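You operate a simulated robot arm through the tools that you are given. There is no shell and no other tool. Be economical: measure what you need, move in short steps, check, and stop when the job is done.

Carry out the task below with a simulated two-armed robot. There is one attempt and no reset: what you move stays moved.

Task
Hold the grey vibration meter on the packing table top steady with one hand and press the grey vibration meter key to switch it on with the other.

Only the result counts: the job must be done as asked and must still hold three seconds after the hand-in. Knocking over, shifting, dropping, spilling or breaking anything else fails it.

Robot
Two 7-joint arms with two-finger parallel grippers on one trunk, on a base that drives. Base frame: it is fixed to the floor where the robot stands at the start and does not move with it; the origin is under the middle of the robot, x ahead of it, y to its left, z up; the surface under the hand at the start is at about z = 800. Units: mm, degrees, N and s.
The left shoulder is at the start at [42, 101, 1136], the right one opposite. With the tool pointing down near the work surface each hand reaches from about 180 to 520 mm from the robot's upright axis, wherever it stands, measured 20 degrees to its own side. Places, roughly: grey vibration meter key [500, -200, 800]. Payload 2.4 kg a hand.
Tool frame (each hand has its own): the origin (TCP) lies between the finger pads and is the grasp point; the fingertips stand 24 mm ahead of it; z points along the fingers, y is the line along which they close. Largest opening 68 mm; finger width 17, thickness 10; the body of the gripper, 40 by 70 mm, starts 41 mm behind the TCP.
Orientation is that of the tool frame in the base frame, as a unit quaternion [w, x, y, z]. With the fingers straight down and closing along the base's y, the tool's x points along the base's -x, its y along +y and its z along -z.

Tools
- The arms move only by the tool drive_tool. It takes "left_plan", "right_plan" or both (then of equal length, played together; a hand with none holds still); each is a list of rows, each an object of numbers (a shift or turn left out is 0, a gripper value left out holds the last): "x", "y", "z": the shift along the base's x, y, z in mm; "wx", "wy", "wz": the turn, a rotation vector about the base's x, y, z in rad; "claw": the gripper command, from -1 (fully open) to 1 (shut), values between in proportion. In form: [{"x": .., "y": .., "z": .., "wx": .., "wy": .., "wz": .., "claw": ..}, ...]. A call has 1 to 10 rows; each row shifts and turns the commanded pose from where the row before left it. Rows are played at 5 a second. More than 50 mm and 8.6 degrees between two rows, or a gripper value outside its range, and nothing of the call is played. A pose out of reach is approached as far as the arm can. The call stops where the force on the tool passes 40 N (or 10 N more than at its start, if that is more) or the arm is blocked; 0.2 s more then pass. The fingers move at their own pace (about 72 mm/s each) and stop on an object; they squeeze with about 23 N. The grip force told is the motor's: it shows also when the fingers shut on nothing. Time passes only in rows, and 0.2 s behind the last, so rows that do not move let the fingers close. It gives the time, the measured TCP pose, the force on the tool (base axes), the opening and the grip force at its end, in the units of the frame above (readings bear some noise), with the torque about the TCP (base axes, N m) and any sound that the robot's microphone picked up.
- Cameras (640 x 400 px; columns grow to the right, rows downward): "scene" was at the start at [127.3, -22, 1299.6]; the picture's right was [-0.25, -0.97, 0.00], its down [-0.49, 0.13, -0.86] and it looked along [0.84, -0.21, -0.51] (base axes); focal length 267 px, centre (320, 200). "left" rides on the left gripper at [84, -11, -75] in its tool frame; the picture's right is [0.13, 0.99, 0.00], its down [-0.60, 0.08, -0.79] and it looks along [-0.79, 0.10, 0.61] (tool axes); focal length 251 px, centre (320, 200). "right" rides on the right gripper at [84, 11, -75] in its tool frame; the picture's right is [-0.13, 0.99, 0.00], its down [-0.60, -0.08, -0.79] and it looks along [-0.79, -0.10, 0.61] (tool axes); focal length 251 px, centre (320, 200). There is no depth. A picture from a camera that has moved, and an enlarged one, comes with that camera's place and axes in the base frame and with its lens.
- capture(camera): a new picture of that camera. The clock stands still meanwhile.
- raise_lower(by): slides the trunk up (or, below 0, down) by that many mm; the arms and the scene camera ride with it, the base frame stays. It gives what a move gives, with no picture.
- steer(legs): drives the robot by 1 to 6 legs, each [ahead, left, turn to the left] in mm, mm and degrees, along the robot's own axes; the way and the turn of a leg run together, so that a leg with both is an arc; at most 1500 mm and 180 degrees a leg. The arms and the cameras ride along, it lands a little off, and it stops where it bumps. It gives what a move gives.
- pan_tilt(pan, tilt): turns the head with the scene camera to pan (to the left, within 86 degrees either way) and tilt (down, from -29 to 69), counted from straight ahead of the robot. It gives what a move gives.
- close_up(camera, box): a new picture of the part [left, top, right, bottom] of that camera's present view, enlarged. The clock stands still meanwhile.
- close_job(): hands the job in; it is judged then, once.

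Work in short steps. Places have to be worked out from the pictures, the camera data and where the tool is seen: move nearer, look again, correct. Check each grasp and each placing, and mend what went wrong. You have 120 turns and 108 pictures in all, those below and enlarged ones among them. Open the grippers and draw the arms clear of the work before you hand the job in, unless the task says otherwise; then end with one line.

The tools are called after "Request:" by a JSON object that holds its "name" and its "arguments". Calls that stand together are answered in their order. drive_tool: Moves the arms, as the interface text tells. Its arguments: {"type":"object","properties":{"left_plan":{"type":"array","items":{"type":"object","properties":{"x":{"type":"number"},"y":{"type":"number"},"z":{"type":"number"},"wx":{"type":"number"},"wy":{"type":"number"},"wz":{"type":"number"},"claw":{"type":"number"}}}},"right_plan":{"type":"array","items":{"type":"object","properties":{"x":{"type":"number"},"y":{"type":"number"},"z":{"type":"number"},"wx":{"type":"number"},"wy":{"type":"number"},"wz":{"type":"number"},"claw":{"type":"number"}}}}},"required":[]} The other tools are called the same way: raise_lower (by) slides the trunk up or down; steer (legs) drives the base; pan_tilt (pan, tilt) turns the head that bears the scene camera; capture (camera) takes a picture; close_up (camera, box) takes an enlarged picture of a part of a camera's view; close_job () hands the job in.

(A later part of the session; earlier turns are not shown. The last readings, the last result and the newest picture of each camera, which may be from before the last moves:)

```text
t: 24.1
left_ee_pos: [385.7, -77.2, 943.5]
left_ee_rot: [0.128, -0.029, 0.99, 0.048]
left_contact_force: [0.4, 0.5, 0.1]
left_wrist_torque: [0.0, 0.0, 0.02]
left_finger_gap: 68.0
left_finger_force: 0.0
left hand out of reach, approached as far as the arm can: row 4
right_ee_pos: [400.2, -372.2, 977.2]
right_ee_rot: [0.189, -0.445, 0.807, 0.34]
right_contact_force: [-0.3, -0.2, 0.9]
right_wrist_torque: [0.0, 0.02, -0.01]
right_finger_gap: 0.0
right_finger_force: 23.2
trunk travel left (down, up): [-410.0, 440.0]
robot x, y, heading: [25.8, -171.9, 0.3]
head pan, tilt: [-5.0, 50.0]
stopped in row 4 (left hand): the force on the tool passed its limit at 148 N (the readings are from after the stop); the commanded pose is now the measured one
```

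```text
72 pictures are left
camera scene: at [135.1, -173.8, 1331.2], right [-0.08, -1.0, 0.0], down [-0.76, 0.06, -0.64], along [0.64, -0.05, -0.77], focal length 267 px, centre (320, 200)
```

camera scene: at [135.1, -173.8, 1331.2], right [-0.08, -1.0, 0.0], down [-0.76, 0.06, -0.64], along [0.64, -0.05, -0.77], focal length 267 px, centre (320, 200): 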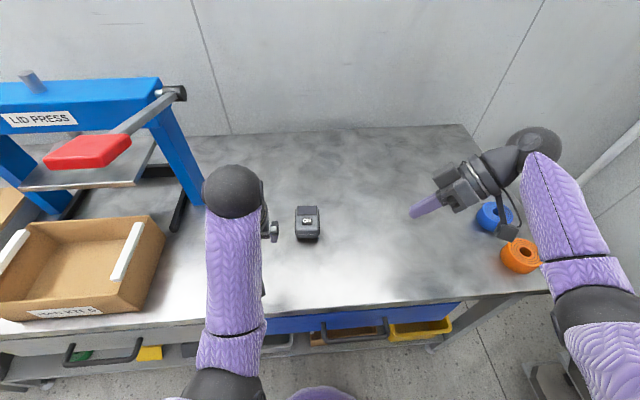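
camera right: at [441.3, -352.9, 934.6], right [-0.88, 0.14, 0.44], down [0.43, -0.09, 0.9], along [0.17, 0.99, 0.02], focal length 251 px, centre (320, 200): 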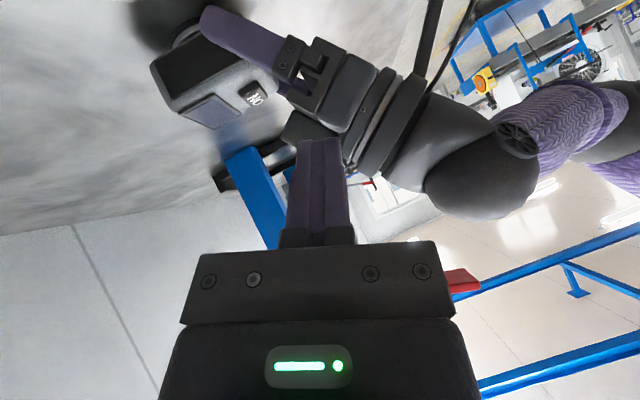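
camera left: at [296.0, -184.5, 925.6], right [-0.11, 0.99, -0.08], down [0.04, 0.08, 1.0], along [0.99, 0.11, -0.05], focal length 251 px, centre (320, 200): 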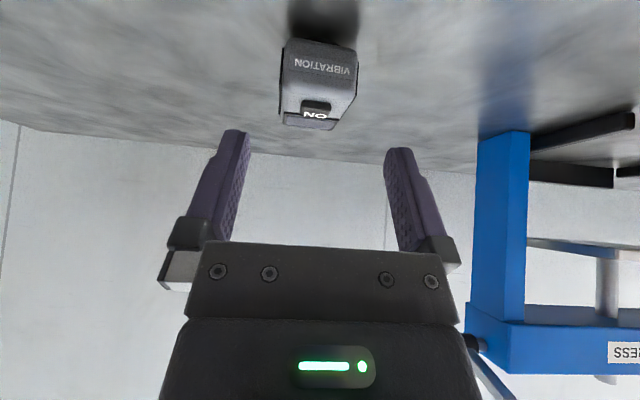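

The left hand met about 148 N, most likely its camera bracket against its own forearm again. I'll look at it from the hand cameras before moving it.

Request:
{"name": "capture", "arguments": {"camera": "left"}}

Request:
{"name": "capture", "arguments": {"camera": "right"}}

Request:
{"name": "close_up", "arguments": {"camera": "scene", "box": [160, 140, 400, 400]}}

```text
71 pictures are left
camera left: at [287.1, -97.7, 995.7], right [-0.19, 0.98, 0.05], down [0.38, 0.02, 0.92], along [0.9, 0.2, -0.38], focal length 251 px, centre (320, 200)
```

left: 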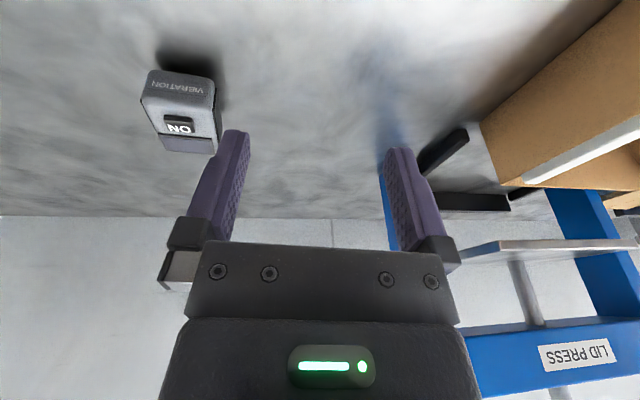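

```text
70 pictures are left
camera right: at [348.6, -470.9, 983.3], right [-0.77, 0.45, 0.46], down [0.39, -0.24, 0.89], along [0.51, 0.86, 0.01], focal length 251 px, centre (320, 200)
```

right: 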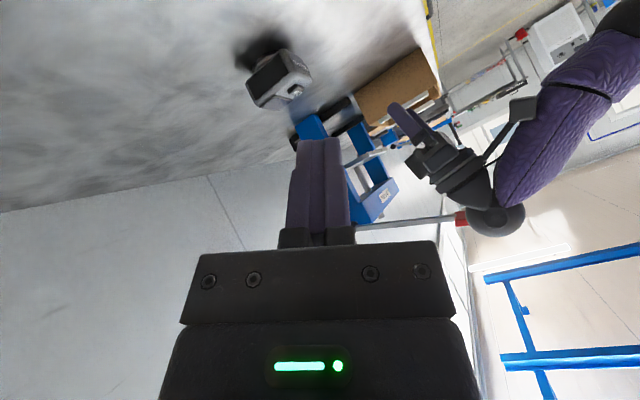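

```text
1.54 times, centred on (280, 270) of scene
camera zoom: at [135.1, -173.8, 1331.2], right [-0.08, -1.0, 0.0], down [-0.76, 0.06, -0.64], along [0.64, -0.05, -0.77], focal length 411 px, centre (382, 92)
```

zoom: 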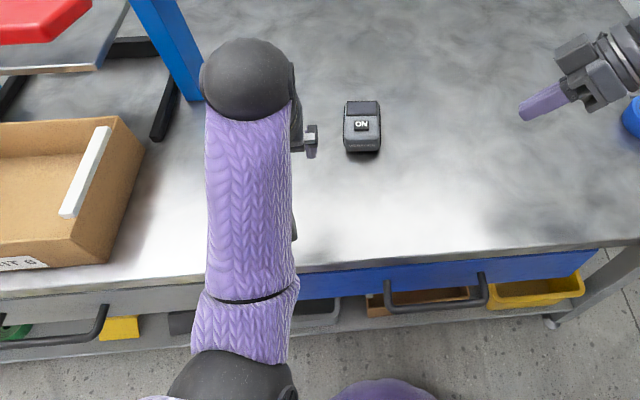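

As suspected, the left camera bracket rests on the forearm, with the elbow low. I'll pitch the left hand back the way it came and raise it, and the right keeps unwinding its turn.

Request:
{"name": "drive_tool", "arguments": {"left_plan": [{"wy": -0.1}, {"wy": -0.12}, {"wy": -0.12, "z": 20, "x": -5}, {"wy": -0.05, "z": 30, "x": -10}, {"z": 30, "x": -10}, {"z": 30, "x": -10}, {}], "right_plan": [{"wy": 0.1, "wz": -0.1}, {"wy": 0.1, "wz": -0.1}, {"wy": 0.1, "wz": -0.1}, {"wy": 0.1, "wz": -0.1}, {}, {}, {}]}}

Request:
{"name": "capture", "arguments": {"camera": "scene"}}

Request:
{"name": "capture", "arguments": {"camera": "right"}}

```text
t: 25.0
left_ee_pos: [404.6, -69.1, 1026.9]
left_ee_rot: [0.371, -0.04, 0.926, 0.054]
left_contact_force: [-0.3, 0.4, 0.0]
left_wrist_torque: [0.02, 0.01, 0.03]
left_finger_gap: 68.0
left_finger_force: 0.0
right_ee_pos: [400.1, -372.2, 977.2]
right_ee_rot: [0.104, -0.231, 0.892, 0.374]
right_contact_force: [0.7, 0.2, 0.7]
right_wrist_torque: [0.0, -0.03, 0.0]
right_finger_gap: 0.0
right_finger_force: 23.4
trunk travel left (down, up): [-410.0, 440.0]
robot x, y, heading: [29.2, -170.4, 0.2]
head pan, tilt: [-5.0, 50.0]
stopped in row 4 (left hand): the arm was blocked; the commanded pose is now the measured one
```

```text
68 pictures are left
camera scene: at [134.8, -174.4, 1331.2], right [-0.08, -1.0, 0.0], down [-0.76, 0.06, -0.64], along [0.64, -0.05, -0.77], focal length 267 px, centre (320, 200)
```

scene: 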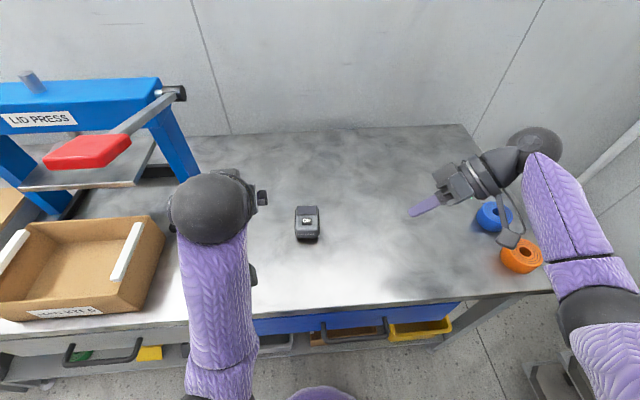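

```text
67 pictures are left
camera right: at [323.3, -447.6, 1007.0], right [-0.37, 0.65, 0.66], down [0.56, -0.41, 0.72], along [0.74, 0.64, -0.21], focal length 251 px, centre (320, 200)
```

right: 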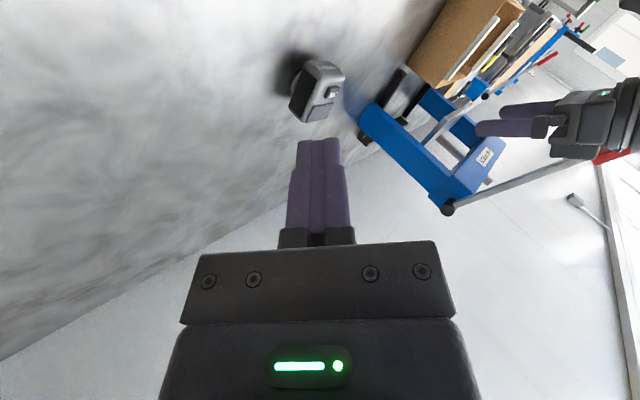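

The left hand is free of force but the arm reports blocked. I'll tilt the head to see its elbow.

Request:
{"name": "pan_tilt", "arguments": {"pan": 25, "tilt": 69}}

Request:
{"name": "capture", "arguments": {"camera": "scene"}}

```text
t: 26.0
left_ee_pos: [403.0, -68.3, 1025.0]
left_ee_rot: [0.372, -0.039, 0.926, 0.053]
left_contact_force: [-0.2, -0.3, -0.1]
left_wrist_torque: [0.01, -0.04, 0.0]
left_finger_gap: 68.2
left_finger_force: 0.1
right_ee_pos: [400.8, -371.9, 977.1]
right_ee_rot: [0.103, -0.232, 0.892, 0.374]
right_contact_force: [0.6, -0.2, 0.5]
right_wrist_torque: [-0.01, 0.0, 0.0]
right_finger_gap: 0.1
right_finger_force: 22.8
trunk travel left (down, up): [-410.0, 440.0]
robot x, y, heading: [32.6, -168.3, 0.2]
head pan, tilt: [25.0, 68.8]
```

```text
66 pictures are left
camera scene: at [108.5, -144.5, 1309.3], right [0.43, -0.9, 0.0], down [-0.84, -0.4, -0.36], along [0.33, 0.16, -0.93], focal length 267 px, centre (320, 200)
```

scene: 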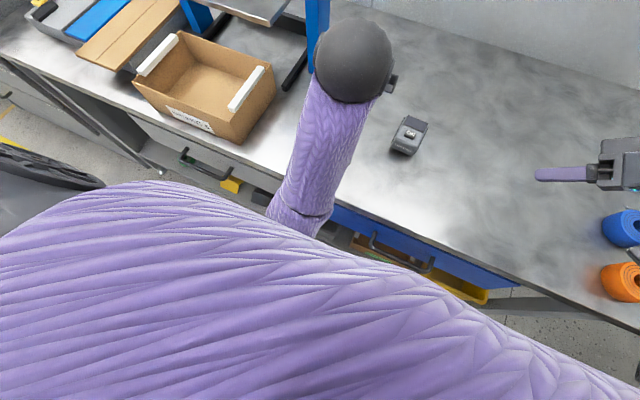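

The left upper arm is folded in front of the chest. Lowering the trunk should let the elbow swing back out as it was at first; both hands stay well above the table. I'll lower 60 mm and look.

Request:
{"name": "raise_lower", "arguments": {"by": -60}}

Request:
{"name": "capture", "arguments": {"camera": "scene"}}

```text
t: 27.0
left_ee_pos: [406.2, -48.8, 962.2]
left_ee_rot: [0.376, -0.032, 0.921, 0.095]
left_contact_force: [-0.1, -0.2, 0.5]
left_wrist_torque: [0.02, -0.03, 0.0]
left_finger_gap: 68.0
left_finger_force: 0.1
right_ee_pos: [400.6, -371.9, 917.3]
right_ee_rot: [0.103, -0.232, 0.892, 0.373]
right_contact_force: [-0.1, 0.8, -0.2]
right_wrist_torque: [0.03, -0.03, -0.01]
right_finger_gap: 0.1
right_finger_force: 23.2
trunk travel left (down, up): [-350.0, 500.0]
robot x, y, heading: [27.2, -165.8, 0.2]
head pan, tilt: [25.0, 68.8]
```

```text
65 pictures are left
camera scene: at [117.4, -144.3, 1248.9], right [0.43, -0.9, 0.0], down [-0.84, -0.4, -0.36], along [0.33, 0.16, -0.93], focal length 267 px, centre (320, 200)
```

scene: 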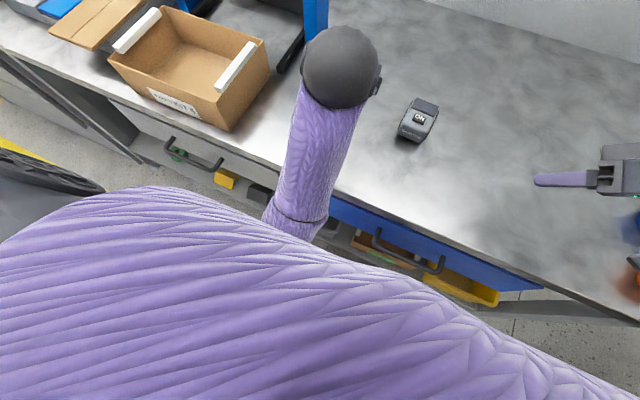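

The hand shifted about 20 mm with the trunk, and the elbow now hangs below the shoulder. I'll return the left hand to the gripping orientation (40° pitch, no yaw) above and in front of the meter, a posture that worked before.

Request:
{"name": "drive_tool", "arguments": {"left_plan": [{"y": -31, "wx": -0.05, "wy": 0.02, "wz": -0.018}, {"y": -31, "wx": -0.05, "wy": 0.02, "wz": -0.018}, {"y": -31, "wx": -0.05, "wy": 0.02, "wz": -0.018}, {"y": -31, "wx": -0.053, "wy": 0.017, "wz": -0.018}, {}]}}

Request:
{"name": "capture", "arguments": {"camera": "scene"}}

```text
t: 27.4
left_ee_pos: [410.2, -63.6, 958.8]
left_ee_rot: [0.371, -0.03, 0.922, 0.103]
left_contact_force: [0.0, 0.7, 0.4]
left_wrist_torque: [-0.03, -0.03, 0.02]
left_finger_gap: 68.0
left_finger_force: 0.1
right_ee_pos: [400.7, -372.2, 918.7]
right_ee_rot: [0.103, -0.232, 0.892, 0.374]
right_contact_force: [0.6, 0.3, 0.2]
right_wrist_torque: [0.02, 0.0, -0.03]
right_finger_gap: 0.0
right_finger_force: 22.8
trunk travel left (down, up): [-350.0, 500.0]
robot x, y, heading: [30.4, -167.5, 0.3]
head pan, tilt: [25.0, 68.8]
stopped in row 2 (left hand): the arm was blocked; the commanded pose is now the measured one
```

```text
64 pictures are left
camera scene: at [117.6, -144.1, 1248.9], right [0.43, -0.9, 0.0], down [-0.84, -0.4, -0.36], along [0.33, 0.15, -0.93], focal length 267 px, centre (320, 200)
```

scene: 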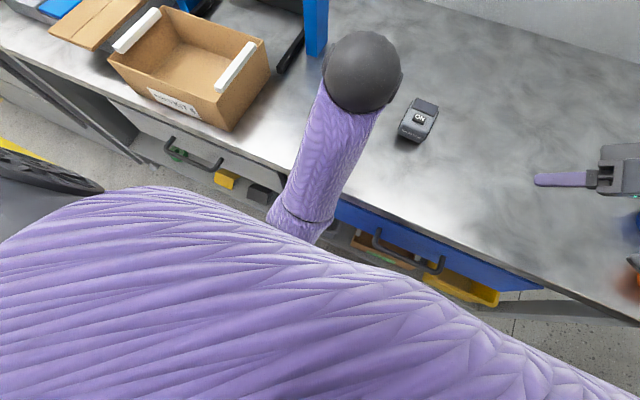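

The left arm is still blocked, with its elbow perhaps against the table front or my own body. Backing the base off 150 mm is safe with the hands this high and gives the elbow room.

Request:
{"name": "steer", "arguments": {"legs": [[-150, 0, 0]]}}

Request:
{"name": "capture", "arguments": {"camera": "scene"}}

Request:
{"name": "capture", "arguments": {"camera": "right"}}

```text
t: 28.8
left_ee_pos: [259.8, -65.0, 961.0]
left_ee_rot: [0.372, -0.029, 0.922, 0.102]
left_contact_force: [0.7, -0.7, 0.2]
left_wrist_torque: [-0.03, 0.0, 0.05]
left_finger_gap: 68.1
left_finger_force: 0.0
right_ee_pos: [249.8, -372.4, 918.2]
right_ee_rot: [0.103, -0.232, 0.892, 0.373]
right_contact_force: [-0.2, -1.0, -0.5]
right_wrist_torque: [0.03, -0.01, -0.01]
right_finger_gap: 0.0
right_finger_force: 22.6
trunk travel left (down, up): [-350.0, 500.0]
robot x, y, heading: [-124.8, -165.3, 0.4]
head pan, tilt: [25.0, 68.8]
```

```text
63 pictures are left
camera scene: at [-33.2, -145.2, 1248.9], right [0.43, -0.9, 0.0], down [-0.84, -0.4, -0.36], along [0.33, 0.16, -0.93], focal length 267 px, centre (320, 200)
```

scene: 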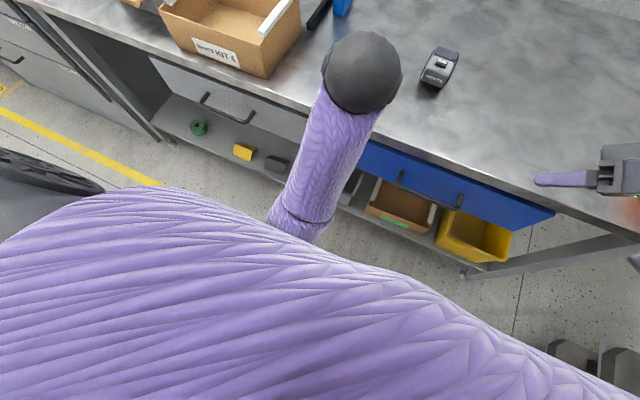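

```text
62 pictures are left
camera right: at [172.5, -448.6, 947.1], right [-0.37, 0.65, 0.66], down [0.56, -0.41, 0.72], along [0.74, 0.64, -0.21], focal length 251 px, centre (320, 200)
```

right: 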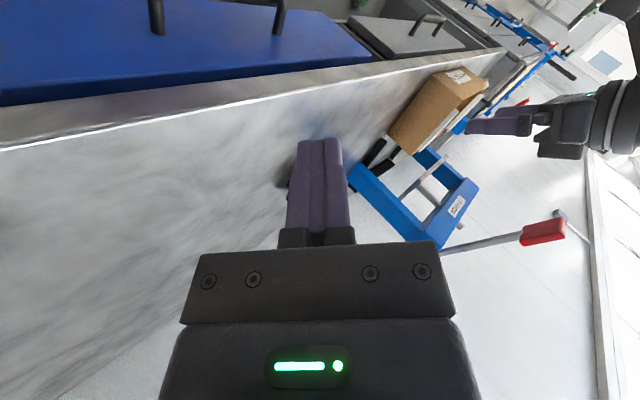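

There is space in front now. I'll push the left hand forward and outward to unfold the elbow from the body.

Request:
{"name": "drive_tool", "arguments": {"left_plan": [{"x": 20, "y": 15, "z": 20}, {"x": 20, "y": 15, "z": 20}, {"x": 20, "y": 15, "z": 20}, {"x": 10, "y": 20, "z": 20}, {"y": 20, "z": 20}, {}]}}

Request:
{"name": "pan_tilt", "arguments": {"pan": 40, "tilt": 50}}

Request:
{"name": "capture", "arguments": {"camera": "scene"}}

```text
t: 30.2
left_ee_pos: [330.1, 20.5, 1060.4]
left_ee_rot: [0.371, -0.03, 0.922, 0.103]
left_contact_force: [0.2, -0.1, 0.6]
left_wrist_torque: [0.02, -0.01, 0.01]
left_finger_gap: 68.1
left_finger_force: 0.0
right_ee_pos: [249.9, -372.7, 917.4]
right_ee_rot: [0.103, -0.233, 0.892, 0.374]
right_contact_force: [-0.3, 0.3, 0.1]
right_wrist_torque: [-0.02, 0.01, 0.01]
right_finger_gap: 0.0
right_finger_force: 22.9
trunk travel left (down, up): [-350.0, 500.0]
robot x, y, heading: [-125.1, -168.2, 0.5]
head pan, tilt: [25.0, 68.8]
```

```text
t: 31.0
left_ee_pos: [330.9, 20.2, 1060.0]
left_ee_rot: [0.372, -0.03, 0.922, 0.103]
left_contact_force: [-0.2, -0.7, -1.3]
left_wrist_torque: [0.04, 0.05, 0.0]
left_finger_gap: 67.8
left_finger_force: 0.1
right_ee_pos: [249.4, -372.8, 916.9]
right_ee_rot: [0.103, -0.232, 0.892, 0.374]
right_contact_force: [0.1, -0.4, 0.1]
right_wrist_torque: [0.01, 0.02, -0.02]
right_finger_gap: 0.0
right_finger_force: 23.3
trunk travel left (down, up): [-350.0, 500.0]
robot x, y, heading: [-121.7, -168.8, 0.5]
head pan, tilt: [40.0, 50.0]
```

```text
61 pictures are left
camera scene: at [-24.7, -119.3, 1270.7], right [0.65, -0.76, 0.0], down [-0.58, -0.5, -0.64], along [0.49, 0.42, -0.77], focal length 267 px, centre (320, 200)
```

scene: 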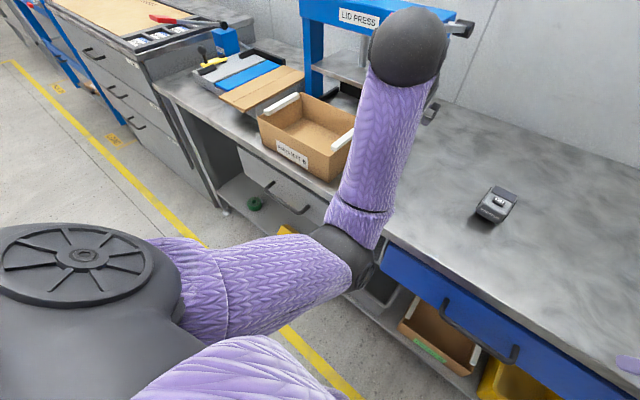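

The left arm moves freely again; it had been folded to its limit. I'll keep the original roles (left grips, right presses), but with the trunk 40 mm below the starting height for right-hand reach, and drive back in slightly further right.

Request:
{"name": "raise_lower", "arguments": {"by": -40}}

Request:
{"name": "steer", "arguments": {"legs": [[0, -35, 0], [140, 0, 0]]}}

Request:
{"name": "pan_tilt", "arguments": {"pan": 0, "tilt": 50}}

Request:
{"name": "capture", "arguments": {"camera": "scene"}}

```text
t: 31.9
left_ee_pos: [330.1, 20.1, 1021.0]
left_ee_rot: [0.371, -0.03, 0.922, 0.103]
left_contact_force: [-0.4, 0.0, -0.4]
left_wrist_torque: [0.05, -0.01, 0.03]
left_finger_gap: 68.0
left_finger_force: 0.2
right_ee_pos: [248.9, -372.7, 878.2]
right_ee_rot: [0.103, -0.231, 0.893, 0.373]
right_contact_force: [-0.1, -0.1, -0.7]
right_wrist_torque: [0.0, -0.01, -0.04]
right_finger_gap: 0.0
right_finger_force: 23.1
trunk travel left (down, up): [-310.0, 540.0]
robot x, y, heading: [-121.0, -172.6, 0.1]
head pan, tilt: [40.0, 50.0]
```

```text
t: 33.6
left_ee_pos: [470.8, -15.3, 1019.1]
left_ee_rot: [0.37, -0.029, 0.923, 0.103]
left_contact_force: [-1.0, 0.2, -0.3]
left_wrist_torque: [0.02, -0.02, -0.03]
left_finger_gap: 68.1
left_finger_force: 0.1
right_ee_pos: [390.2, -408.2, 876.5]
right_ee_rot: [0.103, -0.232, 0.892, 0.374]
right_contact_force: [0.1, -0.7, 0.0]
right_wrist_torque: [0.0, 0.0, 0.0]
right_finger_gap: 0.2
right_finger_force: 23.4
trunk travel left (down, up): [-310.0, 540.0]
robot x, y, heading: [18.5, -203.1, 0.0]
head pan, tilt: [40.0, 50.0]
```

```text
t: 34.7
left_ee_pos: [470.7, -14.1, 1020.7]
left_ee_rot: [0.371, -0.03, 0.922, 0.103]
left_contact_force: [0.6, 0.0, -0.2]
left_wrist_torque: [0.0, 0.03, -0.01]
left_finger_gap: 68.0
left_finger_force: 0.1
right_ee_pos: [390.2, -407.1, 877.1]
right_ee_rot: [0.103, -0.232, 0.892, 0.373]
right_contact_force: [0.2, 1.2, -0.4]
right_wrist_torque: [0.01, -0.07, 0.01]
right_finger_gap: 0.0
right_finger_force: 23.2
trunk travel left (down, up): [-310.0, 540.0]
robot x, y, heading: [14.9, -204.5, 0.5]
head pan, tilt: [0.0, 50.0]
```

```text
60 pictures are left
camera scene: at [141.2, -202.9, 1230.4], right [0.01, -1.0, 0.0], down [-0.77, 0.0, -0.64], along [0.64, 0.0, -0.77], focal length 267 px, centre (320, 200)
```

scene: 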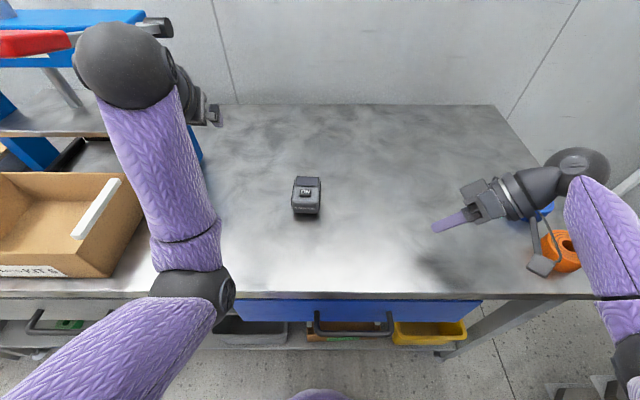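

The base is in place and the meter is untouched. I'll bring the left hand across to a pre-grasp in front of and above the meter, correcting its orientation to a pure 40° pitch.

Request:
{"name": "drive_tool", "arguments": {"left_plan": [{"y": -40, "wx": -0.052, "wy": 0.021, "wz": -0.018}, {"y": -40, "wx": -0.052, "wy": 0.021, "wz": -0.018}, {"y": -40, "wx": -0.052, "wy": 0.021, "wz": -0.018}, {"y": -39, "wx": -0.052, "wy": 0.021, "wz": -0.018}, {"x": -14.5, "z": -31}, {"x": -14.5, "z": -31}, {"x": -14.5, "z": -31}, {"x": -14.5, "z": -31}, {}]}}

Request:
{"name": "capture", "arguments": {"camera": "scene"}}

Request:
{"name": "capture", "arguments": {"camera": "left"}}

```text
t: 36.9
left_ee_pos: [435.9, -162.0, 934.5]
left_ee_rot: [0.385, -0.034, 0.922, 0.006]
left_contact_force: [0.6, 0.9, -0.2]
left_wrist_torque: [0.0, -0.01, -0.01]
left_finger_gap: 67.7
left_finger_force: 0.0
right_ee_pos: [391.3, -407.6, 877.5]
right_ee_rot: [0.103, -0.231, 0.892, 0.374]
right_contact_force: [0.2, -0.5, 0.0]
right_wrist_torque: [0.01, -0.02, 0.0]
right_finger_gap: 0.0
right_finger_force: 23.0
trunk travel left (down, up): [-310.0, 540.0]
robot x, y, heading: [13.4, -203.1, 0.1]
head pan, tilt: [0.0, 50.0]
stopped in row 9 (left hand): the arm was blocked; the commanded pose is now the measured one
```

```text
59 pictures are left
camera scene: at [141.3, -202.8, 1230.4], right [0.0, -1.0, 0.0], down [-0.77, 0.0, -0.64], along [0.64, 0.0, -0.77], focal length 267 px, centre (320, 200)
```

scene: 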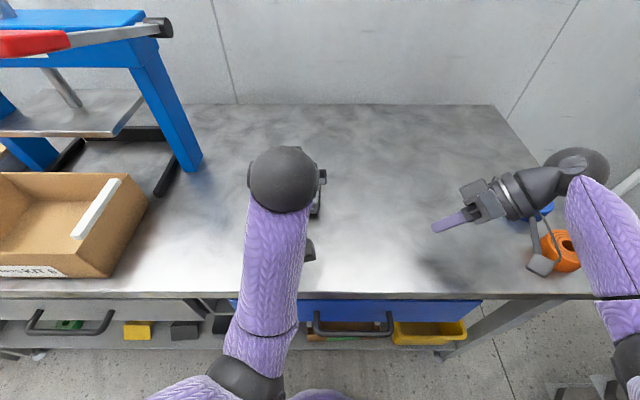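

```text
58 pictures are left
camera left: at [324.3, -180.2, 928.4], right [-0.16, 0.98, -0.11], down [-0.14, 0.08, 0.99], along [0.98, 0.17, 0.13], focal length 251 px, centre (320, 200)
```

left: 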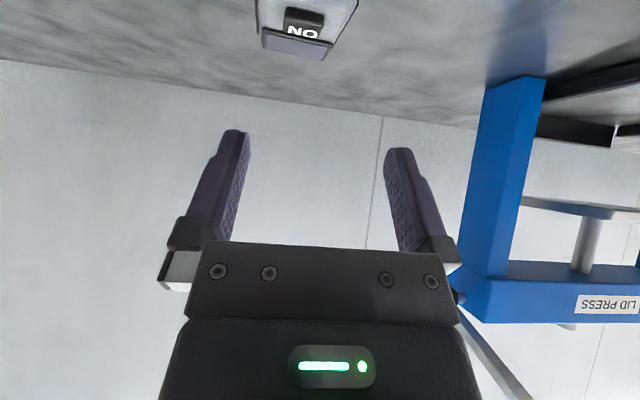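

The left arm again hit its folding limit, so I'll avoid drawing it so far back. Instead I'll position it directly over the grasp spot, x≈463, with the corrected orientation and descend vertically.

Request:
{"name": "drive_tool", "arguments": {"left_plan": [{"x": 13, "y": -5, "wx": 0.006, "wy": 0.047, "wz": -0.034}, {"x": 14, "y": -6, "wx": 0.006, "wy": 0.047, "wz": -0.033}, {"z": -10}, {}]}}

Request:
{"name": "capture", "arguments": {"camera": "left"}}

Request:
{"name": "capture", "arguments": {"camera": "right"}}

```text
t: 37.9
left_ee_pos: [461.6, -176.9, 924.6]
left_ee_rot: [0.339, 0.0, 0.941, -0.004]
left_contact_force: [-0.5, 0.5, 0.5]
left_wrist_torque: [-0.02, -0.04, -0.03]
left_finger_gap: 67.8
left_finger_force: 0.1
right_ee_pos: [390.5, -407.0, 877.2]
right_ee_rot: [0.103, -0.231, 0.893, 0.373]
right_contact_force: [-0.1, -0.6, -0.1]
right_wrist_torque: [0.01, -0.04, 0.02]
right_finger_gap: 0.1
right_finger_force: 22.9
trunk travel left (down, up): [-310.0, 540.0]
robot x, y, heading: [15.2, -204.4, -0.0]
head pan, tilt: [0.0, 50.0]
```

```text
57 pictures are left
camera left: at [348.3, -186.8, 928.7], right [-0.1, 0.99, -0.09], down [-0.04, 0.09, 1.0], along [0.99, 0.1, 0.03], focal length 251 px, centre (320, 200)
```

left: 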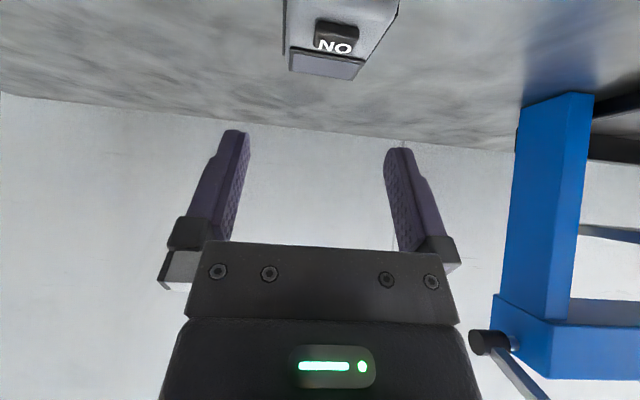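

```text
56 pictures are left
camera right: at [312.5, -483.1, 907.0], right [-0.37, 0.65, 0.66], down [0.56, -0.41, 0.72], along [0.74, 0.64, -0.21], focal length 251 px, centre (320, 200)
```

right: 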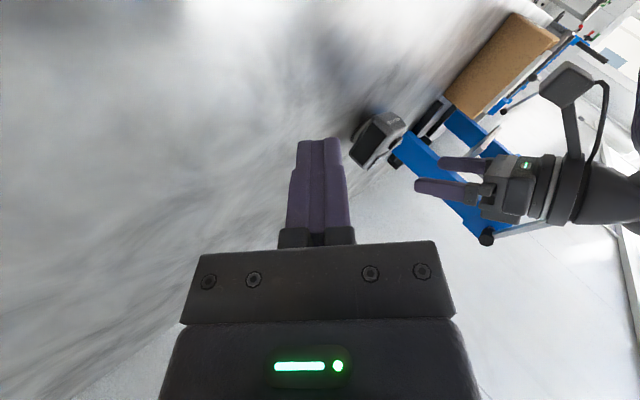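

The orientation is right (39.6° pitch). The key shows at y≈-172, so I'll shift +3 in y and descend halfway.

Request:
{"name": "drive_tool", "arguments": {"left_plan": [{"y": 3, "z": -16}, {"z": -16}, {"z": -16}, {}]}}

Request:
{"name": "capture", "arguments": {"camera": "left"}}

```text
t: 38.9
left_ee_pos: [463.6, -172.3, 878.5]
left_ee_rot: [0.342, 0.0, 0.94, 0.0]
left_contact_force: [-0.4, 0.4, -0.1]
left_wrist_torque: [0.01, 0.04, 0.01]
left_finger_gap: 68.0
left_finger_force: 0.1
right_ee_pos: [390.1, -407.7, 877.3]
right_ee_rot: [0.102, -0.232, 0.892, 0.373]
right_contact_force: [-0.1, -0.7, 0.1]
right_wrist_torque: [-0.01, 0.0, -0.02]
right_finger_gap: 0.0
right_finger_force: 22.6
trunk travel left (down, up): [-310.0, 540.0]
robot x, y, heading: [17.0, -204.8, 0.1]
head pan, tilt: [0.0, 50.0]
```

```text
55 pictures are left
camera left: at [350.6, -181.8, 882.5], right [-0.1, 0.99, -0.08], down [-0.05, 0.08, 1.0], along [0.99, 0.1, 0.04], focal length 251 px, centre (320, 200)
```

left: 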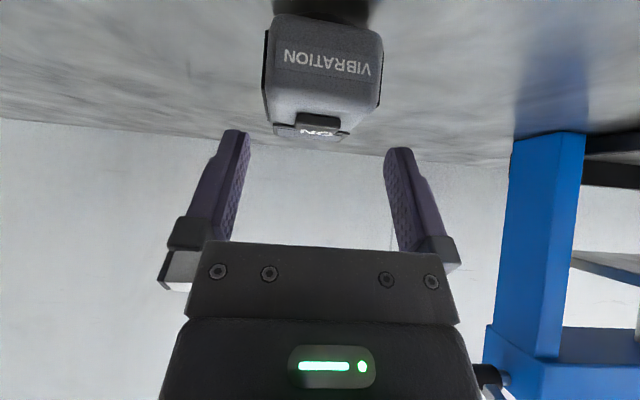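

Alignment is within about 1–2 mm. I'll descend to the grasp height and check before closing.

Request:
{"name": "drive_tool", "arguments": {"left_plan": [{"y": 1, "z": -15}, {"z": -15}, {"z": -16}, {}]}}

Request:
{"name": "capture", "arguments": {"camera": "left"}}

```text
t: 39.9
left_ee_pos: [466.0, -166.6, 835.2]
left_ee_rot: [0.348, -0.001, 0.937, 0.002]
left_contact_force: [0.0, 0.3, -0.3]
left_wrist_torque: [0.01, -0.06, -0.03]
left_finger_gap: 68.1
left_finger_force: 0.0
right_ee_pos: [390.0, -407.4, 877.0]
right_ee_rot: [0.103, -0.231, 0.893, 0.373]
right_contact_force: [0.8, 0.2, 0.2]
right_wrist_torque: [0.0, 0.02, 0.02]
right_finger_gap: 0.2
right_finger_force: 23.5
trunk travel left (down, up): [-310.0, 540.0]
robot x, y, heading: [14.9, -205.5, 0.3]
head pan, tilt: [0.0, 50.0]
```

```text
54 pictures are left
camera left: at [353.8, -177.5, 838.0], right [-0.1, 0.99, -0.08], down [-0.06, 0.07, 1.0], along [0.99, 0.11, 0.05], focal length 251 px, centre (320, 200)
```

left: 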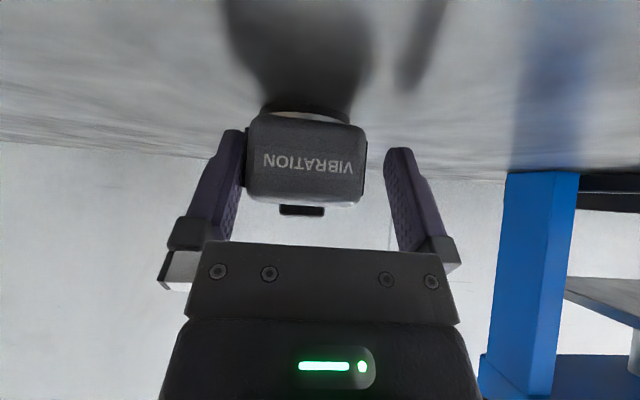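

The hand drifted about 5 mm to +y during the descent. I'll correct and check again.

Request:
{"name": "drive_tool", "arguments": {"left_plan": [{"y": -4}, {"y": -1}, {}]}}

Request:
{"name": "capture", "arguments": {"camera": "left"}}

Request:
{"name": "capture", "arguments": {"camera": "scene"}}

```text
t: 40.7
left_ee_pos: [464.9, -167.2, 830.1]
left_ee_rot: [0.345, 0.0, 0.939, 0.01]
left_contact_force: [0.7, 0.5, 0.1]
left_wrist_torque: [-0.02, 0.01, -0.02]
left_finger_gap: 68.2
left_finger_force: 0.1
right_ee_pos: [390.5, -407.4, 877.0]
right_ee_rot: [0.103, -0.232, 0.892, 0.374]
right_contact_force: [-0.3, 0.7, -0.3]
right_wrist_torque: [0.03, 0.02, 0.01]
right_finger_gap: 0.0
right_finger_force: 22.9
trunk travel left (down, up): [-310.0, 540.0]
robot x, y, heading: [15.1, -202.4, 0.2]
head pan, tilt: [0.0, 50.0]
```

```text
53 pictures are left
camera left: at [352.9, -178.2, 834.8], right [-0.1, 0.99, -0.06], down [-0.05, 0.06, 1.0], along [0.99, 0.11, 0.05], focal length 251 px, centre (320, 200)
```

left: 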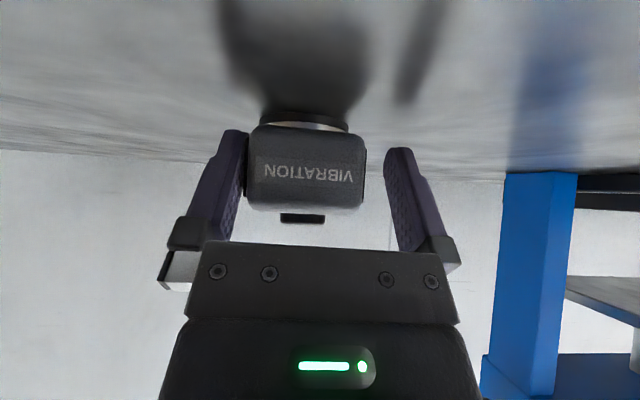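

```text
52 pictures are left
camera scene: at [141.2, -203.0, 1230.4], right [0.0, -1.0, 0.0], down [-0.77, 0.0, -0.64], along [0.64, 0.0, -0.77], focal length 267 px, centre (320, 200)
```

scene: 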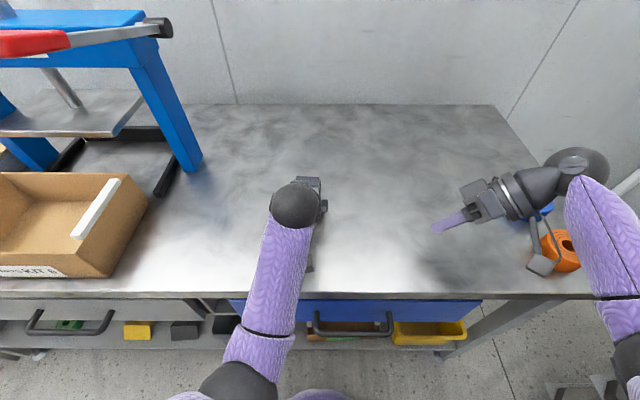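

The left elbow appears to rub my torso when the hand goes inward. I'll lift straight up, then shift the base left about 45 mm so the hand sits less across my body.

Request:
{"name": "drive_tool", "arguments": {"left_plan": [{"z": 20, "y": 3}, {"z": 25}, {"z": 30}, {"z": 20}, {}]}}

Request:
{"name": "steer", "arguments": {"legs": [[0, 55, 0]]}}

```text
t: 41.9
left_ee_pos: [462.4, -167.4, 923.3]
left_ee_rot: [0.339, -0.003, 0.941, 0.007]
left_contact_force: [0.1, -0.1, -0.6]
left_wrist_torque: [-0.01, -0.04, 0.02]
left_finger_gap: 68.1
left_finger_force: 0.1
right_ee_pos: [390.6, -407.2, 877.8]
right_ee_rot: [0.103, -0.231, 0.892, 0.374]
right_contact_force: [0.3, 0.1, 0.2]
right_wrist_torque: [0.01, 0.0, -0.03]
right_finger_gap: 0.0
right_finger_force: 23.0
trunk travel left (down, up): [-310.0, 540.0]
robot x, y, heading: [16.0, -207.5, 0.6]
head pan, tilt: [0.0, 50.0]
```

```text
t: 42.9
left_ee_pos: [462.3, -113.2, 923.3]
left_ee_rot: [0.341, -0.002, 0.94, 0.006]
left_contact_force: [0.0, -0.6, 0.2]
left_wrist_torque: [-0.01, -0.02, 0.01]
left_finger_gap: 68.0
left_finger_force: 0.1
right_ee_pos: [388.6, -352.3, 876.9]
right_ee_rot: [0.103, -0.232, 0.892, 0.375]
right_contact_force: [-0.3, 0.2, -0.4]
right_wrist_torque: [-0.02, 0.01, 0.01]
right_finger_gap: 0.1
right_finger_force: 23.5
trunk travel left (down, up): [-310.0, 540.0]
robot x, y, heading: [15.9, -149.7, -0.1]
head pan, tilt: [0.0, 50.0]
```

Correction: that shift was the wrong way for the left arm. A better geometry is to turn the base about 20° left: the right shoulder comes forward for reach and the left goes back, unfolding that arm. I'll raise the trunk 70 mm for clearance first, then turn.

Request:
{"name": "raise_lower", "arguments": {"by": 70}}

Request:
{"name": "steer", "arguments": {"legs": [[0, -30, 0], [0, 0, 20]]}}

Request:
{"name": "pan_tilt", "arguments": {"pan": -20, "tilt": 50}}

Request:
{"name": "capture", "arguments": {"camera": "scene"}}

```text
t: 44.0
left_ee_pos: [465.6, -104.9, 994.1]
left_ee_rot: [0.343, -0.004, 0.939, 0.016]
left_contact_force: [0.1, -0.5, -1.1]
left_wrist_torque: [0.0, -0.03, 0.01]
left_finger_gap: 68.0
left_finger_force: 0.0
right_ee_pos: [390.7, -352.9, 948.5]
right_ee_rot: [0.103, -0.23, 0.893, 0.373]
right_contact_force: [0.6, 0.0, -0.1]
right_wrist_torque: [-0.02, 0.01, -0.03]
right_finger_gap: 0.1
right_finger_force: 23.2
trunk travel left (down, up): [-380.0, 470.0]
robot x, y, heading: [14.7, -147.8, 0.2]
head pan, tilt: [0.0, 50.0]
```

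```text
t: 45.9
left_ee_pos: [422.7, 13.4, 994.4]
left_ee_rot: [0.336, -0.166, 0.924, 0.075]
left_contact_force: [-0.5, 0.2, -0.1]
left_wrist_torque: [0.03, -0.03, -0.02]
left_finger_gap: 67.9
left_finger_force: 0.0
right_ee_pos: [436.5, -243.1, 947.1]
right_ee_rot: [0.038, -0.382, 0.839, 0.385]
right_contact_force: [0.4, -0.7, -0.4]
right_wrist_torque: [0.01, 0.02, 0.03]
right_finger_gap: 0.0
right_finger_force: 22.8
trunk travel left (down, up): [-380.0, 470.0]
robot x, y, heading: [13.8, -180.7, 20.1]
head pan, tilt: [0.0, 50.0]
```

```text
t: 46.7
left_ee_pos: [423.1, 16.2, 994.3]
left_ee_rot: [0.335, -0.167, 0.924, 0.078]
left_contact_force: [-1.0, 0.9, 0.1]
left_wrist_torque: [0.02, 0.01, -0.04]
left_finger_gap: 68.3
left_finger_force: 0.0
right_ee_pos: [437.4, -242.8, 948.4]
right_ee_rot: [0.037, -0.382, 0.839, 0.386]
right_contact_force: [0.4, 0.2, -0.8]
right_wrist_torque: [-0.02, -0.02, 0.02]
right_finger_gap: 0.2
right_finger_force: 23.1
trunk travel left (down, up): [-380.0, 470.0]
robot x, y, heading: [21.1, -181.1, 20.3]
head pan, tilt: [-20.0, 50.0]
```

```text
51 pictures are left
camera scene: at [126.9, -166.1, 1301.0], right [0.0, -1.0, 0.0], down [-0.77, 0.0, -0.64], along [0.64, 0.0, -0.77], focal length 267 px, centre (320, 200)
```

scene: 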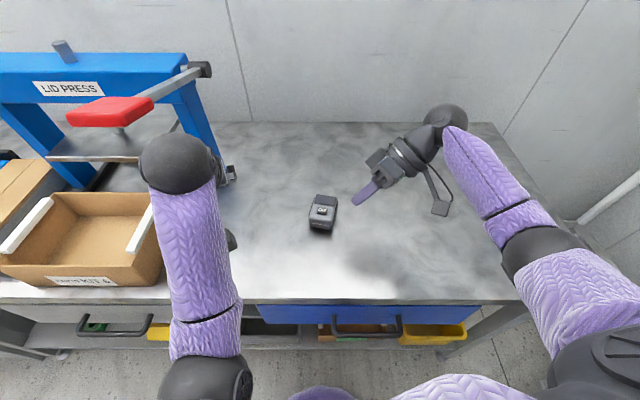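

The turn went cleanly. Now I'll bring the left hand over the meter, undoing its yaw, while the right hand withdraws to the right to leave room.

Request:
{"name": "drive_tool", "arguments": {"left_plan": [{"y": -10, "x": 8, "wz": -0.122}, {"y": -45, "x": 8, "wz": -0.122}, {"y": -45, "x": 8, "wz": -0.121}, {"y": -45, "x": 8}, {"y": -44, "x": 8}, {"z": -30}, {"z": -30}, {}], "right_plan": [{"y": -30}, {"y": -30}, {"y": -30}, {"y": -20}, {}, {}, {}, {}]}}

Request:
{"name": "capture", "arguments": {"camera": "left"}}

Request:
{"name": "capture", "arguments": {"camera": "scene"}}

```text
t: 48.5
left_ee_pos: [463.5, -175.6, 935.3]
left_ee_rot: [0.344, 0.005, 0.939, 0.012]
left_contact_force: [-0.2, -0.2, 0.2]
left_wrist_torque: [0.0, 0.02, -0.01]
left_finger_gap: 68.0
left_finger_force: 0.1
right_ee_pos: [437.4, -354.7, 946.9]
right_ee_rot: [0.037, -0.382, 0.839, 0.386]
right_contact_force: [0.6, 0.0, 0.2]
right_wrist_torque: [-0.01, 0.05, 0.02]
right_finger_gap: 0.0
right_finger_force: 22.9
trunk travel left (down, up): [-380.0, 470.0]
robot x, y, heading: [18.1, -179.1, 20.1]
head pan, tilt: [-20.0, 50.0]
```

```text
50 pictures are left
camera left: at [350.5, -186.0, 937.8], right [-0.1, 0.99, -0.06], down [-0.05, 0.05, 1.0], along [0.99, 0.1, 0.05], focal length 251 px, centre (320, 200)
```

left: 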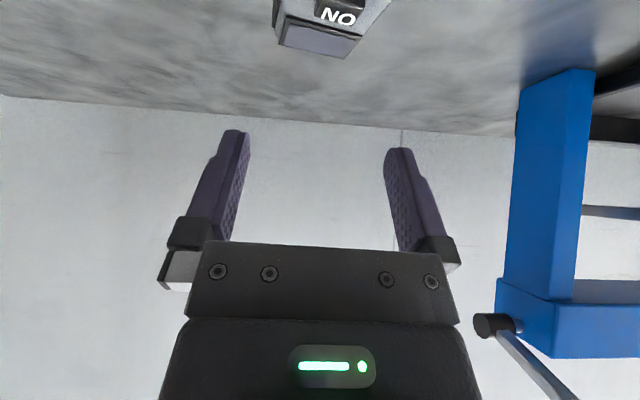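

```text
49 pictures are left
camera scene: at [126.9, -166.3, 1301.0], right [0.0, -1.0, 0.0], down [-0.77, 0.0, -0.64], along [0.64, 0.0, -0.77], focal length 267 px, centre (320, 200)
```

scene: 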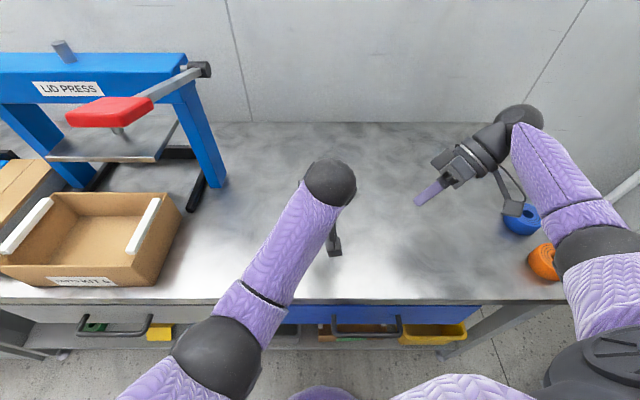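

The left arm now has a comfortable posture. I'll descend toward the grasp in two stages.

Request:
{"name": "drive_tool", "arguments": {"left_plan": [{"y": 2, "z": -20}, {"z": -20}, {"z": -15}, {}]}}

Request:
{"name": "capture", "arguments": {"camera": "left"}}

```text
t: 49.5
left_ee_pos: [466.4, -167.6, 881.3]
left_ee_rot: [0.347, 0.004, 0.938, 0.02]
left_contact_force: [0.3, -0.5, 0.4]
left_wrist_torque: [0.01, 0.0, -0.02]
left_finger_gap: 68.0
left_finger_force: 0.1
right_ee_pos: [436.6, -354.4, 947.0]
right_ee_rot: [0.037, -0.382, 0.839, 0.386]
right_contact_force: [0.2, -0.2, -0.3]
right_wrist_torque: [-0.05, -0.03, -0.03]
right_finger_gap: 0.3
right_finger_force: 22.7
trunk travel left (down, up): [-380.0, 470.0]
robot x, y, heading: [17.9, -176.4, 20.2]
head pan, tilt: [-20.0, 50.0]
```

```text
48 pictures are left
camera left: at [353.7, -177.4, 883.4], right [-0.11, 0.99, -0.05], down [-0.06, 0.04, 1.0], along [0.99, 0.11, 0.05], focal length 251 px, centre (320, 200)
```

left: 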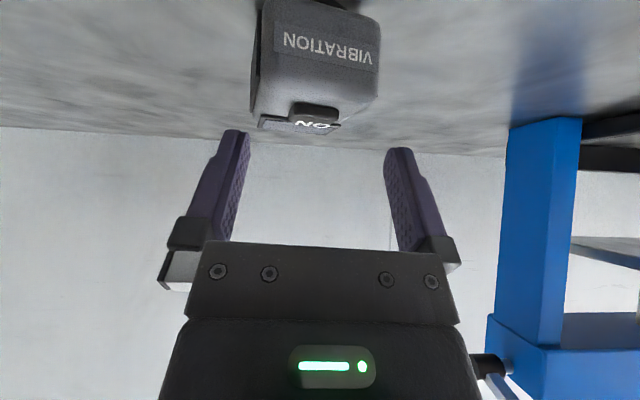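

Drift again while descending: the forearm likely touches the camera bracket because the elbow is low. Raising the trunk 60 mm lifts the elbow, and the turned base still leaves the right hand enough reach.

Request:
{"name": "raise_lower", "arguments": {"by": 60}}

Request:
{"name": "drive_tool", "arguments": {"left_plan": [{"y": -5, "x": -2, "z": -20}, {"z": -20}, {"z": -20}, {}], "right_plan": [{"z": -10}, {"z": -20}, {"z": -20}, {}]}}

Request:
{"name": "capture", "arguments": {"camera": "left"}}

Request:
{"name": "capture", "arguments": {"camera": "scene"}}

```text
t: 50.5
left_ee_pos: [464.5, -165.1, 936.3]
left_ee_rot: [0.343, 0.004, 0.939, 0.019]
left_contact_force: [-0.1, 0.2, -0.4]
left_wrist_torque: [-0.01, -0.03, -0.04]
left_finger_gap: 67.8
left_finger_force: 0.0
right_ee_pos: [437.9, -353.7, 1006.7]
right_ee_rot: [0.036, -0.381, 0.839, 0.386]
right_contact_force: [-0.1, -0.2, -0.3]
right_wrist_torque: [0.02, 0.02, 0.02]
right_finger_gap: 0.2
right_finger_force: 23.2
trunk travel left (down, up): [-440.0, 410.0]
robot x, y, heading: [15.3, -178.6, 20.3]
head pan, tilt: [-20.0, 50.0]
```

```text
t: 51.5
left_ee_pos: [461.5, -178.3, 878.3]
left_ee_rot: [0.343, 0.005, 0.939, 0.011]
left_contact_force: [0.4, 0.3, 0.4]
left_wrist_torque: [0.01, 0.0, 0.0]
left_finger_gap: 68.0
left_finger_force: 0.1
right_ee_pos: [436.5, -352.9, 958.5]
right_ee_rot: [0.037, -0.382, 0.839, 0.385]
right_contact_force: [-0.3, 0.2, 0.9]
right_wrist_torque: [-0.01, 0.0, -0.01]
right_finger_gap: 0.0
right_finger_force: 23.2
trunk travel left (down, up): [-440.0, 410.0]
robot x, y, heading: [19.7, -179.1, 20.3]
head pan, tilt: [-20.0, 50.0]
```

```text
47 pictures are left
camera left: at [347.8, -189.5, 883.4], right [-0.1, 0.99, -0.06], down [-0.05, 0.05, 1.0], along [0.99, 0.1, 0.04], focal length 251 px, centre (320, 200)
```

left: 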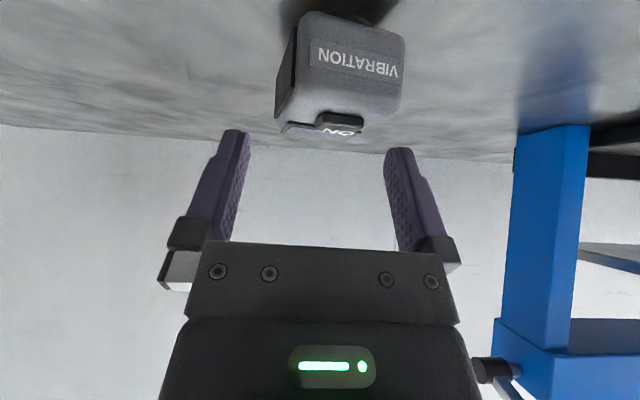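

```text
46 pictures are left
camera scene: at [119.3, -169.2, 1361.4], right [0.0, -1.0, 0.0], down [-0.77, 0.0, -0.64], along [0.64, 0.0, -0.77], focal length 267 px, centre (320, 200)
```

scene: 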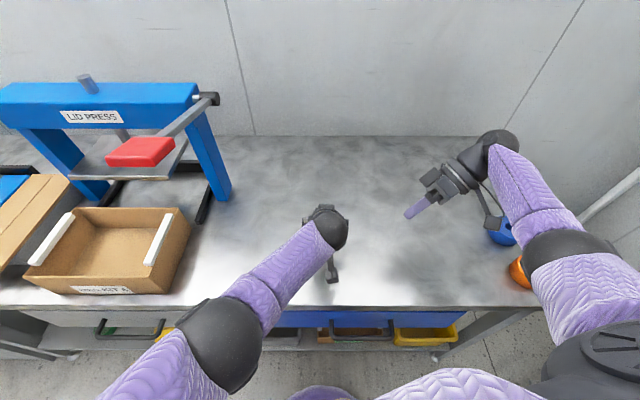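

Tracking is accurate now: the commanded y was simply 5 mm too far. I'll correct y by +5 and descend to grasp height.

Request:
{"name": "drive_tool", "arguments": {"left_plan": [{"y": 5.5, "x": 1}, {"z": -16}, {"z": -15}, {"z": -15}, {}]}}

Request:
{"name": "capture", "arguments": {"camera": "left"}}

```text
t: 52.7
left_ee_pos: [455.9, -163.6, 851.3]
left_ee_rot: [0.344, 0.005, 0.939, 0.012]
left_contact_force: [-0.5, 0.5, 0.0]
left_wrist_torque: [0.02, 0.0, 0.02]
left_finger_gap: 68.3
left_finger_force: 0.1
left hand out of reach, approached as far as the arm can: row 2, 3, 4
right_ee_pos: [437.7, -354.2, 957.7]
right_ee_rot: [0.037, -0.383, 0.839, 0.386]
right_contact_force: [0.6, 0.4, 1.3]
right_wrist_torque: [0.0, 0.0, 0.03]
right_finger_gap: 0.1
right_finger_force: 23.3
trunk travel left (down, up): [-440.0, 410.0]
robot x, y, heading: [19.7, -176.4, 20.2]
head pan, tilt: [-20.0, 50.0]
```

```text
45 pictures are left
camera left: at [342.5, -174.3, 855.1], right [-0.1, 0.99, -0.06], down [-0.05, 0.05, 1.0], along [0.99, 0.1, 0.05], focal length 251 px, centre (320, 200)
```

left: 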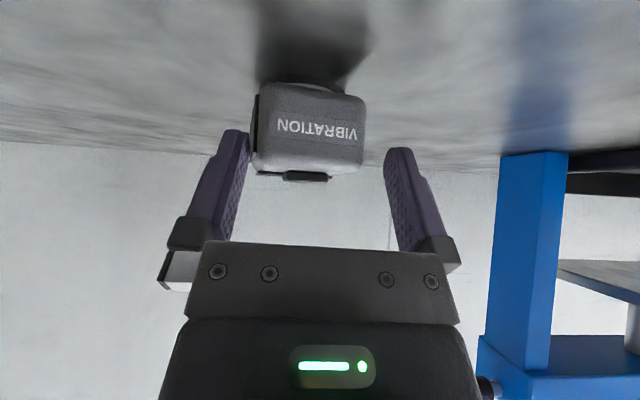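

Now the left is at the far limit of its reach (trunk too high), so the workable height is in between, about 40 mm lower. I'll lift the left hand clear first, then lower the trunk 40 mm.

Request:
{"name": "drive_tool", "arguments": {"left_plan": [{"z": 25}, {"z": 30}, {"z": 40}, {}], "right_plan": [{"z": 20}, {"z": 20}, {}, {}]}}

Request:
{"name": "raise_lower", "arguments": {"by": -40}}

Request:
{"name": "capture", "arguments": {"camera": "left"}}

```text
t: 53.7
left_ee_pos: [455.6, -162.5, 945.4]
left_ee_rot: [0.344, 0.005, 0.939, 0.013]
left_contact_force: [-0.4, 0.1, 0.6]
left_wrist_torque: [0.01, 0.0, 0.03]
left_finger_gap: 67.9
left_finger_force: 0.0
right_ee_pos: [437.2, -353.6, 997.1]
right_ee_rot: [0.037, -0.383, 0.838, 0.386]
right_contact_force: [-0.1, -0.3, -0.7]
right_wrist_torque: [-0.02, -0.01, 0.0]
right_finger_gap: 0.2
right_finger_force: 22.9
trunk travel left (down, up): [-440.0, 410.0]
robot x, y, heading: [15.8, -177.6, 20.4]
head pan, tilt: [-20.0, 50.0]
```

```text
t: 54.5
left_ee_pos: [455.7, -161.7, 906.4]
left_ee_rot: [0.344, 0.005, 0.939, 0.014]
left_contact_force: [0.4, 0.0, -0.5]
left_wrist_torque: [0.0, 0.0, 0.01]
left_finger_gap: 67.8
left_finger_force: 0.0
right_ee_pos: [437.0, -353.1, 957.6]
right_ee_rot: [0.037, -0.382, 0.839, 0.386]
right_contact_force: [0.9, -0.3, 0.1]
right_wrist_torque: [0.02, -0.01, 0.0]
right_finger_gap: 0.2
right_finger_force: 23.0
trunk travel left (down, up): [-400.0, 449.0]
robot x, y, heading: [15.7, -176.2, 20.1]
head pan, tilt: [-20.0, 50.0]
```

```text
44 pictures are left
camera left: at [342.8, -172.1, 909.3], right [-0.1, 0.99, -0.05], down [-0.05, 0.05, 1.0], along [0.99, 0.1, 0.05], focal length 251 px, centre (320, 200)
```

left: 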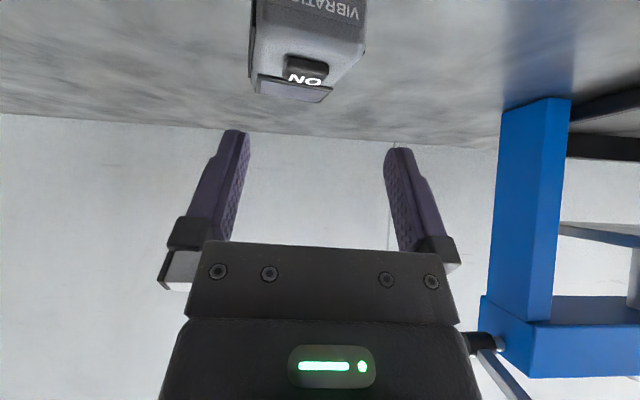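

The left hand is at [456, -162, 906] and following commands. I'll align it to x=463, y=-173, then descend partway.

Request:
{"name": "drive_tool", "arguments": {"left_plan": [{"x": 7, "y": -11, "wz": -0.01}, {}, {"z": -15}, {"z": -15}, {}]}}

Request:
{"name": "capture", "arguments": {"camera": "left"}}

```text
t: 55.7
left_ee_pos: [464.3, -166.3, 875.3]
left_ee_rot: [0.345, 0.007, 0.938, 0.019]
left_contact_force: [0.5, -0.1, 0.2]
left_wrist_torque: [0.01, -0.01, -0.03]
left_finger_gap: 67.9
left_finger_force: 0.0
right_ee_pos: [437.7, -353.3, 958.1]
right_ee_rot: [0.037, -0.382, 0.839, 0.385]
right_contact_force: [0.5, -0.1, 0.3]
right_wrist_torque: [-0.02, 0.0, 0.0]
right_finger_gap: 0.0
right_finger_force: 22.5
trunk travel left (down, up): [-400.0, 449.0]
robot x, y, heading: [15.7, -178.5, 20.1]
head pan, tilt: [-20.0, 50.0]
```

```text
43 pictures are left
camera left: at [351.6, -176.6, 878.5], right [-0.1, 0.99, -0.04], down [-0.05, 0.04, 1.0], along [0.99, 0.1, 0.05], focal length 251 px, centre (320, 200)
```

left: 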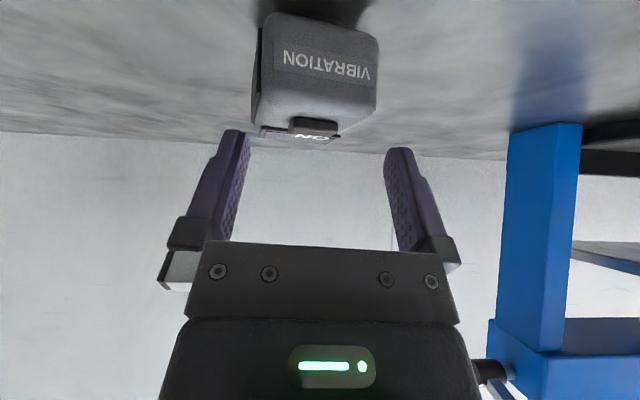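

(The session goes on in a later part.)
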